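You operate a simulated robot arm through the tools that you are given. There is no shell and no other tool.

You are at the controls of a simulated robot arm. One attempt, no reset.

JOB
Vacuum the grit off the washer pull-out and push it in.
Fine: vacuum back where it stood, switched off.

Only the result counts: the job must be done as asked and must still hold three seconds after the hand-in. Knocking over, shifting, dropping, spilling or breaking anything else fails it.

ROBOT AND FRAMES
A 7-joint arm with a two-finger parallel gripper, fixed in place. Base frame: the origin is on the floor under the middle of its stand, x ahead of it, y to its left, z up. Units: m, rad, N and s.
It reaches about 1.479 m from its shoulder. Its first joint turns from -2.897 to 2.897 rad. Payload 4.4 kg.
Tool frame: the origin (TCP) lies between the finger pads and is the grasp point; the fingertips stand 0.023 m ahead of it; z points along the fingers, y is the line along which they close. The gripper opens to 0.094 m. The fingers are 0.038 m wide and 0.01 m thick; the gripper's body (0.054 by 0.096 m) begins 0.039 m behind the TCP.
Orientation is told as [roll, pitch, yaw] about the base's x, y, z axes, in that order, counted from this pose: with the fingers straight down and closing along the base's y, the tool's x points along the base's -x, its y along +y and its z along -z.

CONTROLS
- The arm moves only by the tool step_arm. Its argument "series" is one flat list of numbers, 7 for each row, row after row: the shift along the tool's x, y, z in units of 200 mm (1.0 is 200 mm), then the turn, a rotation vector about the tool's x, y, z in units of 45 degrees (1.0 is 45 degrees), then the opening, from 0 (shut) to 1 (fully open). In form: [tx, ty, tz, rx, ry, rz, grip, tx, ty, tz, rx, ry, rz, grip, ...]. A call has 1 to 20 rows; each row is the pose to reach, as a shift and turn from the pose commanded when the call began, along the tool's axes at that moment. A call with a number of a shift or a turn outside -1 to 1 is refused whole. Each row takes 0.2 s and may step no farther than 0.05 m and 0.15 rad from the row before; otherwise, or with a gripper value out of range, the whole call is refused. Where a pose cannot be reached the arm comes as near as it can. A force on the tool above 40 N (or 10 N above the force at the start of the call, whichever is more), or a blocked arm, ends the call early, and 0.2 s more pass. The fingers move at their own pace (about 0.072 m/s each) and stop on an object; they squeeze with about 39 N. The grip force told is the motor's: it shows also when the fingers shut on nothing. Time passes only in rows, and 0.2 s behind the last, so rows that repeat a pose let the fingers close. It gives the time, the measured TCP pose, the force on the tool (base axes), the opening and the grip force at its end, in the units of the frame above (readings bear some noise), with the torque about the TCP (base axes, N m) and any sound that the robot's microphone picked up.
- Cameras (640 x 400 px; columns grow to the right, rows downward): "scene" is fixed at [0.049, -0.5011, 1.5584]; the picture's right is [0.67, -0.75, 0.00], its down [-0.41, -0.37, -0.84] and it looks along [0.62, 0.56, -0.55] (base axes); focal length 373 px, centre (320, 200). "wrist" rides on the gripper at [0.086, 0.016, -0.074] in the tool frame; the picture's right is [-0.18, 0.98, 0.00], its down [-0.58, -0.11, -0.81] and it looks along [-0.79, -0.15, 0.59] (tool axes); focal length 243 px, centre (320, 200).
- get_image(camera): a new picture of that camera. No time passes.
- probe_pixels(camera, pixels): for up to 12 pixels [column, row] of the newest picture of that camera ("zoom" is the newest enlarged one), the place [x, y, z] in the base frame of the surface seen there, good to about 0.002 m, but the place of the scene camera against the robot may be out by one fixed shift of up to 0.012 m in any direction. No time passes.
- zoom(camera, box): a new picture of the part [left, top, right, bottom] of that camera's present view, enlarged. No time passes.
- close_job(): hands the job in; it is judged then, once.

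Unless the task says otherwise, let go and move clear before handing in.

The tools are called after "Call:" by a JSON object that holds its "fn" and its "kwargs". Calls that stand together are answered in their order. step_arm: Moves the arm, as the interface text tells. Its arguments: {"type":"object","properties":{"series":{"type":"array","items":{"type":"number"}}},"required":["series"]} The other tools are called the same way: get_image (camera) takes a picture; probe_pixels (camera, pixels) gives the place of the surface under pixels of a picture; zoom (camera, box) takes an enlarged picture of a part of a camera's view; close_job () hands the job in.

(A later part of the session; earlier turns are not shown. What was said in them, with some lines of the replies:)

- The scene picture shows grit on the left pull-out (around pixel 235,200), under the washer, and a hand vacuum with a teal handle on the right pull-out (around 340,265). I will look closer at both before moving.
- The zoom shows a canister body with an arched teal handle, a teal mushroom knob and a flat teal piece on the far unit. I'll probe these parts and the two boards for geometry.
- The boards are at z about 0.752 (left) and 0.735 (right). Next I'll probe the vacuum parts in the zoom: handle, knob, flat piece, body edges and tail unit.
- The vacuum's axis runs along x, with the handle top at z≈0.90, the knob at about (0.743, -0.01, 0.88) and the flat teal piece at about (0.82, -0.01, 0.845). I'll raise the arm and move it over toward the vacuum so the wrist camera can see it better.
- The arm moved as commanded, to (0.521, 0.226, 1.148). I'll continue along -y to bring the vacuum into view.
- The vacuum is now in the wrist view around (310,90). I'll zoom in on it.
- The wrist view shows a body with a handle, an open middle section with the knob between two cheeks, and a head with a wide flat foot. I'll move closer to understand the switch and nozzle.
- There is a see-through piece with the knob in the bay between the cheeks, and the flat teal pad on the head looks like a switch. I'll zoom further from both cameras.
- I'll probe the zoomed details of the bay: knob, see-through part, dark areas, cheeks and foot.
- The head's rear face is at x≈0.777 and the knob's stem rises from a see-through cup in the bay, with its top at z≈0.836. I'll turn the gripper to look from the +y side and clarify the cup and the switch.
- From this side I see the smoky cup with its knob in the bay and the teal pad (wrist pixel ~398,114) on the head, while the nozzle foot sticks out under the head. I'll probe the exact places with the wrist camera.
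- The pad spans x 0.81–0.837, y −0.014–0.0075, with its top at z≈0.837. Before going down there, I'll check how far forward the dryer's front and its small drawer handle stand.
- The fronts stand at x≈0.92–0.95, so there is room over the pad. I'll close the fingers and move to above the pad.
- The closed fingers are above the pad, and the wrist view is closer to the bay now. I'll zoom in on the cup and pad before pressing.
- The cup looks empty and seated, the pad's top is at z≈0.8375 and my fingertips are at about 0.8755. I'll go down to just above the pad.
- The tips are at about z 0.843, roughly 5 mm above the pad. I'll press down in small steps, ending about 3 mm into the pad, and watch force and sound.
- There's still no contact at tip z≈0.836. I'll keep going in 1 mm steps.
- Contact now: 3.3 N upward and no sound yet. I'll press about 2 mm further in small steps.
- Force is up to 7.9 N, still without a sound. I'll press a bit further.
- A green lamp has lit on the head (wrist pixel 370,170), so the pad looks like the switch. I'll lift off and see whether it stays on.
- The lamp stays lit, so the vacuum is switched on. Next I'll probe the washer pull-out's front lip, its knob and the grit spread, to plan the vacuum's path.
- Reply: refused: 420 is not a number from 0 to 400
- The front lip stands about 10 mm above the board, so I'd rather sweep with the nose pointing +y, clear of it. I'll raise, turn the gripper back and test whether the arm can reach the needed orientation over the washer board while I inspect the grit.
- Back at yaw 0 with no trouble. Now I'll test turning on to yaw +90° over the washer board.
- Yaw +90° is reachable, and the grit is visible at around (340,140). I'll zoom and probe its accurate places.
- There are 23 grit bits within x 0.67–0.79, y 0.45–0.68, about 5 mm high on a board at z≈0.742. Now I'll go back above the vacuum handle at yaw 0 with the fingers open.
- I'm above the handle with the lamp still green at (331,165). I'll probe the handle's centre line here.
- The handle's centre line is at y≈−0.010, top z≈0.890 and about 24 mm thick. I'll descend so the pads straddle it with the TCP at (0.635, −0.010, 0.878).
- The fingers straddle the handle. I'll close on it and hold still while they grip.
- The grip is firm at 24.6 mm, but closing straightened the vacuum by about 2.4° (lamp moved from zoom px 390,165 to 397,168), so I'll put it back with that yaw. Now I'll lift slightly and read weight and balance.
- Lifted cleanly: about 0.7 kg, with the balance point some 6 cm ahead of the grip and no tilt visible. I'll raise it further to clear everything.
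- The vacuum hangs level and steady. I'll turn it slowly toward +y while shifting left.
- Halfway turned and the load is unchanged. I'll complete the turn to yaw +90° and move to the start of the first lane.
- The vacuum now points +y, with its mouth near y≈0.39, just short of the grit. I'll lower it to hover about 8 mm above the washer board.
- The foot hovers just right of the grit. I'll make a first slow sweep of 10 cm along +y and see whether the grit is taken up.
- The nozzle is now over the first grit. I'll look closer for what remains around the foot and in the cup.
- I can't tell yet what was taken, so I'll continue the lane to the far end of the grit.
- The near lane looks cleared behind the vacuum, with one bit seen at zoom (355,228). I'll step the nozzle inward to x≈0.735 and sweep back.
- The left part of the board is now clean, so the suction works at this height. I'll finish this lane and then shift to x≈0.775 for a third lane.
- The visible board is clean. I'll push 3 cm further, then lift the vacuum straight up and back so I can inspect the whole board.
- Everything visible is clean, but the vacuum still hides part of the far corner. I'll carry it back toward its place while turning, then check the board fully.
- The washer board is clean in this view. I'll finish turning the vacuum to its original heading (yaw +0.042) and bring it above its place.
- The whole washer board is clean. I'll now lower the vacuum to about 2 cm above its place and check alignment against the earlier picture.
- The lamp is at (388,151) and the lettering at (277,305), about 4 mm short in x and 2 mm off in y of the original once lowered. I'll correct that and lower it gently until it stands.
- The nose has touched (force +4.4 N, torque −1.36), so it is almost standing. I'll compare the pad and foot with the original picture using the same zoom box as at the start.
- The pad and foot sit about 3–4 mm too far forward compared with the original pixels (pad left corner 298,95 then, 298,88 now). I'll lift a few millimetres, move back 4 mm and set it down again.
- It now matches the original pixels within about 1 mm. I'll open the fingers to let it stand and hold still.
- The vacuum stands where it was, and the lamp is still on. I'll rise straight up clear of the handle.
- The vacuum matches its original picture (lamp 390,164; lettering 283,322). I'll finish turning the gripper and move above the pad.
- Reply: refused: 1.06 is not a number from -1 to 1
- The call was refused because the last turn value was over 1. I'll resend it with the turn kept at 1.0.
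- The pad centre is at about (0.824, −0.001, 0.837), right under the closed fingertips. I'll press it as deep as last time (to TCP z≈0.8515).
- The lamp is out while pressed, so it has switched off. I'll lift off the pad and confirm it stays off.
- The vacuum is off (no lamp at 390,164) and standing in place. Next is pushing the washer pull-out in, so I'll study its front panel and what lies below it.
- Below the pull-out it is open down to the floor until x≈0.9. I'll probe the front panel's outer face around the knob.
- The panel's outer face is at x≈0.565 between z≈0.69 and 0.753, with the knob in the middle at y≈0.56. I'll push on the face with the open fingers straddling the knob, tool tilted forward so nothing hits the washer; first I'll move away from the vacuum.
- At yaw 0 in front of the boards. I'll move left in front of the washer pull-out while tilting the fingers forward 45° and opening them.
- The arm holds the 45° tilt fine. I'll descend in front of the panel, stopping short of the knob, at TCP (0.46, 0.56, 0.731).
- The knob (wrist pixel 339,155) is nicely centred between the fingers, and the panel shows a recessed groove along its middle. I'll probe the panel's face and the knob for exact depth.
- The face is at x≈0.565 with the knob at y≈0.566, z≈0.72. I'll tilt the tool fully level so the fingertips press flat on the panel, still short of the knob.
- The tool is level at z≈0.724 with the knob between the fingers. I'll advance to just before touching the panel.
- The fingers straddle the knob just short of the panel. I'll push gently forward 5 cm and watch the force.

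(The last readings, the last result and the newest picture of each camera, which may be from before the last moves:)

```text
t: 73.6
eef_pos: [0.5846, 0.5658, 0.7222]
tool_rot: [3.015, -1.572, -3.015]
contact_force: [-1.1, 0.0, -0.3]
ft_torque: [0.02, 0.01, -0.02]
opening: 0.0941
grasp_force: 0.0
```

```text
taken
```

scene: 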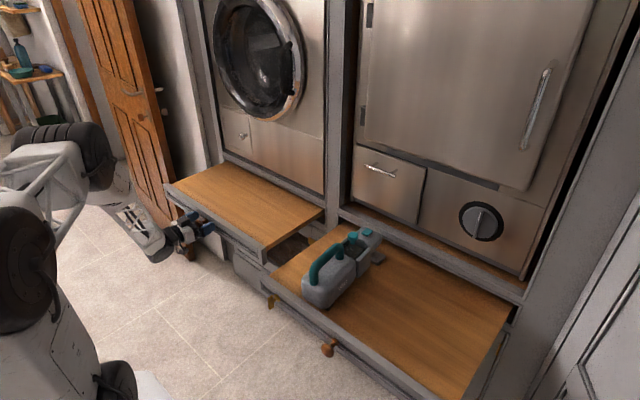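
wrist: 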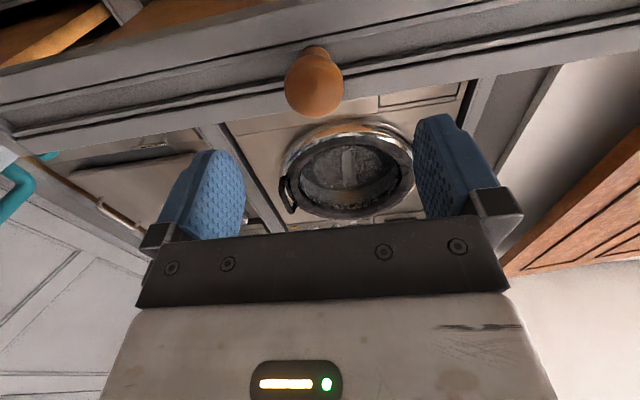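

The pull-out slides in freely at about 1 N (panel now at x≈0.61). I'll keep pushing another 18 cm at a steady pace.

Call:
{"fn": "step_arm", "kwargs": {"series": [0, 0, 0.1, 0, 0, 0, 1, 0, 0, 0.2, 0, 0, 0, 1, 0, 0, 0.3, 0, 0, 0, 1, 0, 0, 0.4, 0, 0, 0, 1, 0, 0, 0.5, 0, 0, 0, 1, 0, 0, 0.6, 0, 0, 0, 1, 0, 0, 0.7, 0, 0, 0, 1, 0, 0, 0.8, 0, 0, 0, 1, 0, 0, 0.9, 0, 0, 0, 1]}}

Call:
{"fn": "get_image", "kwargs": {"camera": "scene"}}

```text
t: 75.6
eef_pos: [0.7633, 0.5684, 0.7231]
tool_rot: [2.711, -1.57, -2.707]
contact_force: [0.8, -0.8, -0.3]
ft_torque: [0.0, 0.02, 0.04]
opening: 0.0938
grasp_force: 0.2
```

```text
taken
```

scene: 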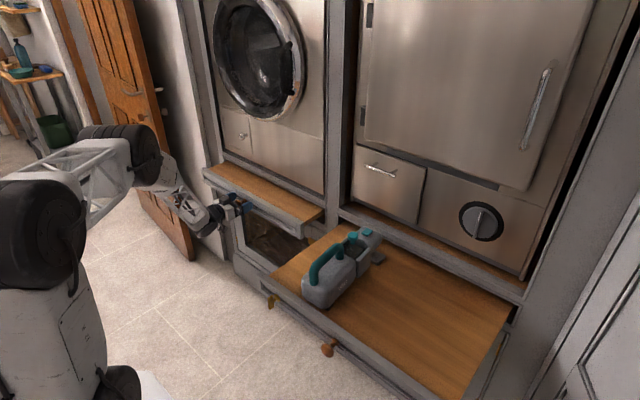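

The panel is now at x≈0.787 and only the last stretch is left. I'll push on in smaller steps.

Call:
{"fn": "step_arm", "kwargs": {"series": [0, 0, 0.08, 0, 0, 0, 1, 0, 0, 0.16, 0, 0, 0, 1, 0, 0, 0.24, 0, 0, 0, 1, 0, 0, 0.32, 0, 0, 0, 1, 0, 0, 0.4, 0, 0, 0, 1]}}

Call:
{"fn": "zoom", "kwargs": {"camera": "scene", "box": [170, 120, 350, 270]}}

Call:
{"fn": "get_image", "kwargs": {"camera": "wrist"}}

```text
t: 76.8
eef_pos: [0.8438, 0.5687, 0.7239]
tool_rot: [2.579, -1.568, -2.577]
contact_force: [0.0, -0.4, -0.8]
ft_torque: [0.0, -0.01, 0.02]
opening: 0.0943
grasp_force: 0.1
```

```text
2.67 times, centred on (260, 195) of scene
```

zoom: 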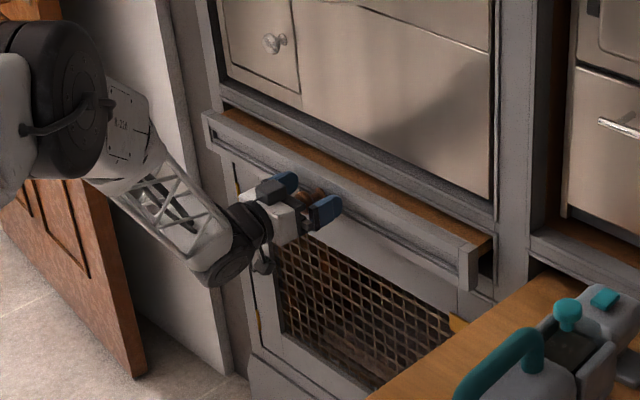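

```text
taken
```

wrist: 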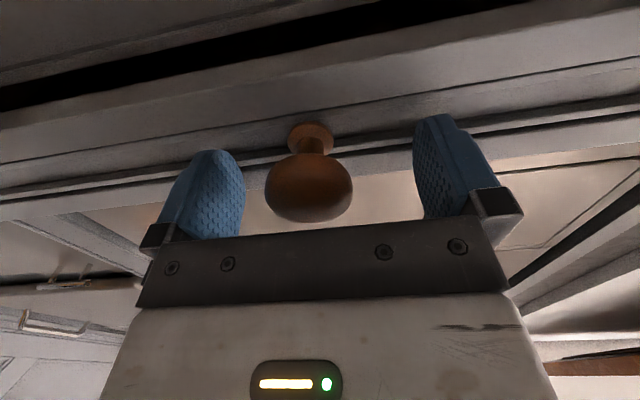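

The panel is near x≈0.867 with a few centimetres to go. I'll push in 8 mm steps until it meets its stop.

Call:
{"fn": "step_arm", "kwargs": {"series": [0, 0, 0.04, 0, 0, 0, 1, 0, 0, 0.08, 0, 0, 0, 1, 0, 0, 0.12, 0, 0, 0, 1, 0, 0, 0.16, 0, 0, 0, 1]}}

Call:
{"fn": "zoom", "kwargs": {"camera": "scene", "box": [170, 120, 350, 270]}}

```text
t: 77.8
eef_pos: [0.8753, 0.5678, 0.7234]
tool_rot: [2.707, -1.57, -2.702]
contact_force: [-4.0, 0.1, 2.9]
ft_torque: [-0.15, -0.02, -0.21]
opening: 0.0939
grasp_force: 0.1
```

```text
2.67 times, centred on (260, 195) of scene
```

zoom: 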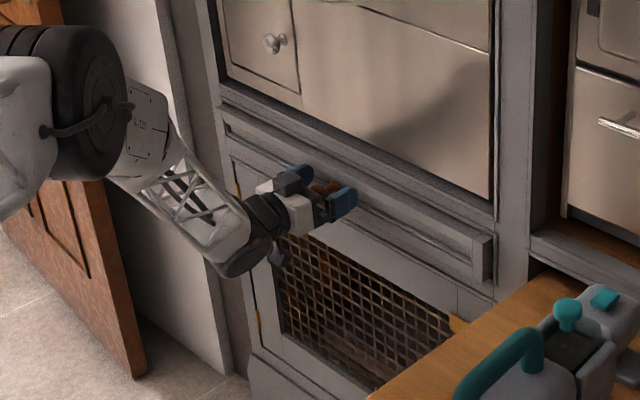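

The panel is about against the frame, and the force has risen to −4 N. I'll press a few millimetres more to make sure it is fully in.

Call:
{"fn": "step_arm", "kwargs": {"series": [0, 0, 0.01, 0, 0, 0, 1, 0, 0, 0.02, 0, 0, 0, 1, 0, 0, 0.03, 0, 0, 0, 1, 0, 0, 0.03, 0, 0, 0, 1]}}

Call:
{"fn": "zoom", "kwargs": {"camera": "scene", "box": [170, 120, 350, 270]}}

```text
t: 78.8
eef_pos: [0.8814, 0.567, 0.7225]
tool_rot: [2.713, -1.571, -2.71]
contact_force: [-3.5, -0.4, 0.9]
ft_torque: [-0.05, 0.02, -0.14]
opening: 0.0942
grasp_force: 0.1
```

```text
2.67 times, centred on (260, 195) of scene
```

zoom: 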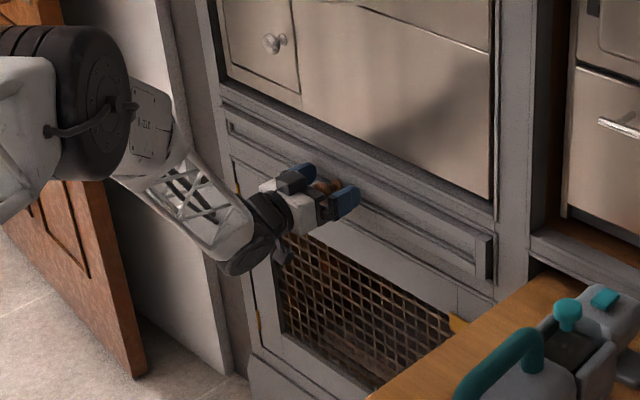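

It is still moving with about 3.5 N. I'll keep going until the stop gives a clear force.

Call:
{"fn": "step_arm", "kwargs": {"series": [0, 0, 0.02, 0, 0, 0, 1, 0, 0, 0.04, 0, 0, 0, 1, 0, 0, 0.06, 0, 0, 0, 1, 0, 0, 0.08, 0, 0, 0, 1, 0, 0, 0.08, 0, 0, 0, 1]}}

Call:
{"fn": "zoom", "kwargs": {"camera": "scene", "box": [170, 120, 350, 270]}}

```text
t: 80.0
eef_pos: [0.8961, 0.5697, 0.7244]
tool_rot: [-2.896, -1.568, 2.899]
contact_force: [-22.0, -6.6, 7.2]
ft_torque: [-0.52, 0.19, -1.26]
opening: 0.0941
grasp_force: 0.0
stopped in row 5: the force on the tool passed its limit at 42 N (the readings are from after the stop); the commanded pose is now the measured one
```

```text
2.67 times, centred on (260, 195) of scene
```

zoom: 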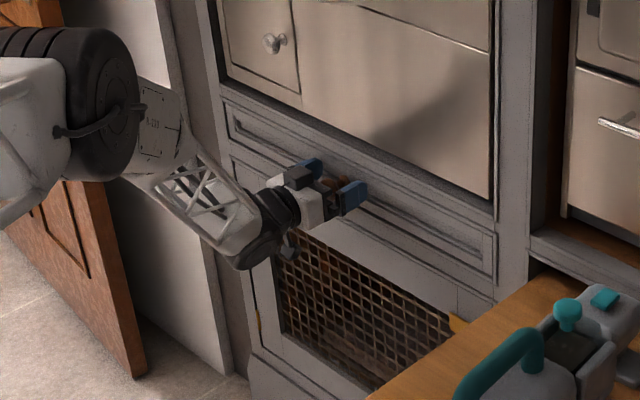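

The panel is flush with the frame (face at x≈0.919) and the stop was reached. I'll back straight out, away from the knob.

Call:
{"fn": "step_arm", "kwargs": {"series": [0, 0, -0.05, 0, 0, 0, 1, 0, 0, -0.15, 0, 0, 0, 1, 0, 0, -0.3, 0, 0, 0, 1, 0, 0, -0.5, 0, 0, 0, 1, 0, 0, -0.7, 0, 0, 0, 1, 0, 0, -0.9, 0, 0, 0, 1, 0, 0, -1.0, 0, 0, 0, 1]}}

Call:
{"fn": "get_image", "kwargs": {"camera": "scene"}}

Call:
{"fn": "zoom", "kwargs": {"camera": "scene", "box": [190, 130, 350, 270]}}

Call:
{"fn": "get_image", "kwargs": {"camera": "wrist"}}

```text
t: 81.6
eef_pos: [0.6973, 0.5677, 0.724]
tool_rot: [-2.894, -1.567, 2.894]
contact_force: [0.1, 0.9, 0.1]
ft_torque: [0.0, -0.01, -0.02]
opening: 0.0942
grasp_force: 0.0
```

```text
taken
```

scene: 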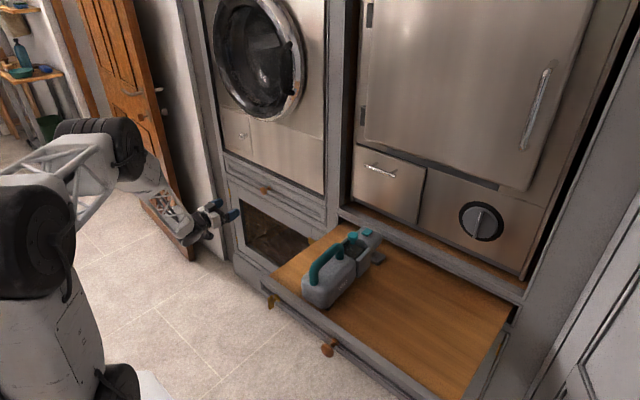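

```text
2.86 times, centred on (270, 200) of scene
```

zoom: 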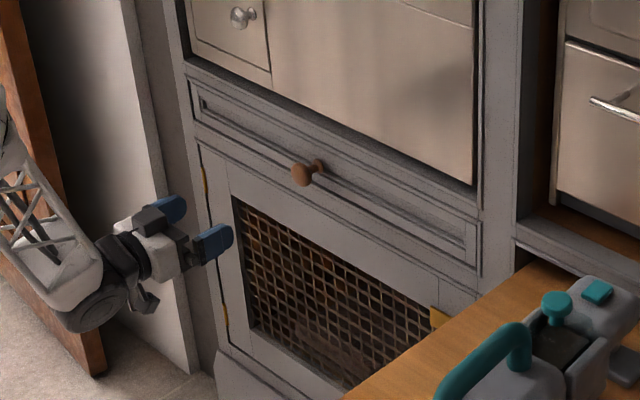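

```text
taken
```

wrist: 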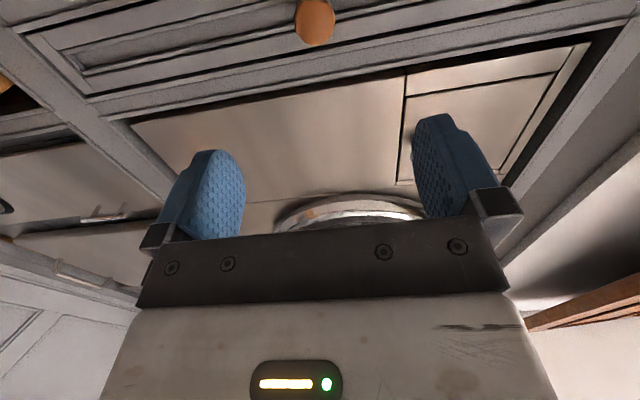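

The pull-out is flush and the hand is clear. I'll verify the panel against the frame, and compare the vacuum once more with its first picture.

Call:
{"fn": "probe_pixels", "kwargs": {"camera": "zoom", "pixels": [[230, 100], [300, 140], [400, 195], [440, 225], [220, 85], [478, 250], [300, 200], [260, 195], [440, 280]]}}

Call:
{"fn": "zoom", "kwargs": {"camera": "scene", "box": [260, 200, 420, 320]}}

Call:
{"fn": "zoom", "kwargs": {"camera": "scene", "box": [335, 220, 395, 280]}}

```text
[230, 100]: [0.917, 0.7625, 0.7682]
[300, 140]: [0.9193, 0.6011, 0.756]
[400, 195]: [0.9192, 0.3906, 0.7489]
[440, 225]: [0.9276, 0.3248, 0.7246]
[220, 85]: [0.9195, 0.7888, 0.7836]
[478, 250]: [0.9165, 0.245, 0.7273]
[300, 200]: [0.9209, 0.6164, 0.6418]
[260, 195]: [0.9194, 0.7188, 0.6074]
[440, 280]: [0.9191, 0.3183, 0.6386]
```

```text
3.33 times, centred on (340, 260) of scene
```

zoom: 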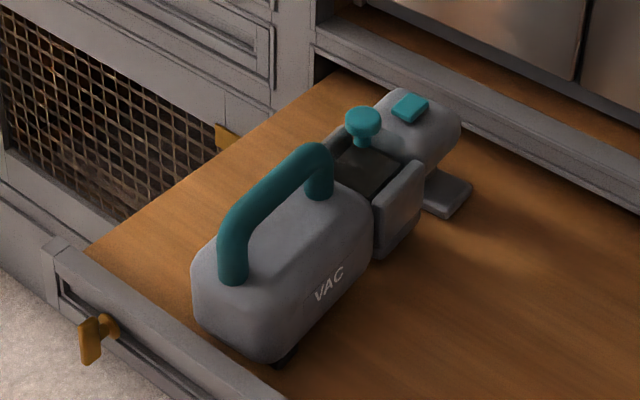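

```text
6.67 times, centred on (365, 250) of scene
```

zoom: 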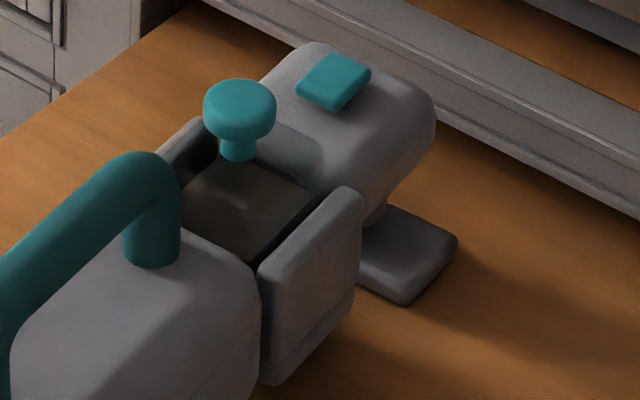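

The panel face (x≈0.919) is flush with its frame. The vacuum matches its first picture within a millimetre or two, its lamp is out, and the hand is clear, so I'm handing in.

Call:
{"fn": "close_job", "kwargs": {}}

```text
The job is handed in.
```

The job is done and handed in: the washer pull-out is clean and pushed fully in, and the vacuum is back in its place and switched off.

- **Grit:** I swept the board in three lanes with the vacuum on. The pictures taken before closing showed no bits left on it.
- **Pull-out:** I pushed it in until it met its stop. Its front now sits flush with the frame and did not spring back.
- **Vacuum:** It stands within about 2 mm of its first position in the pictures. Its green lamp went out on the second press and stayed out.

When I gripped the handle, the vacuum turned by about 2.4°, so I set it back down at its original angle. The dust cup now holds the grit; I did not empty it, as that was not asked.
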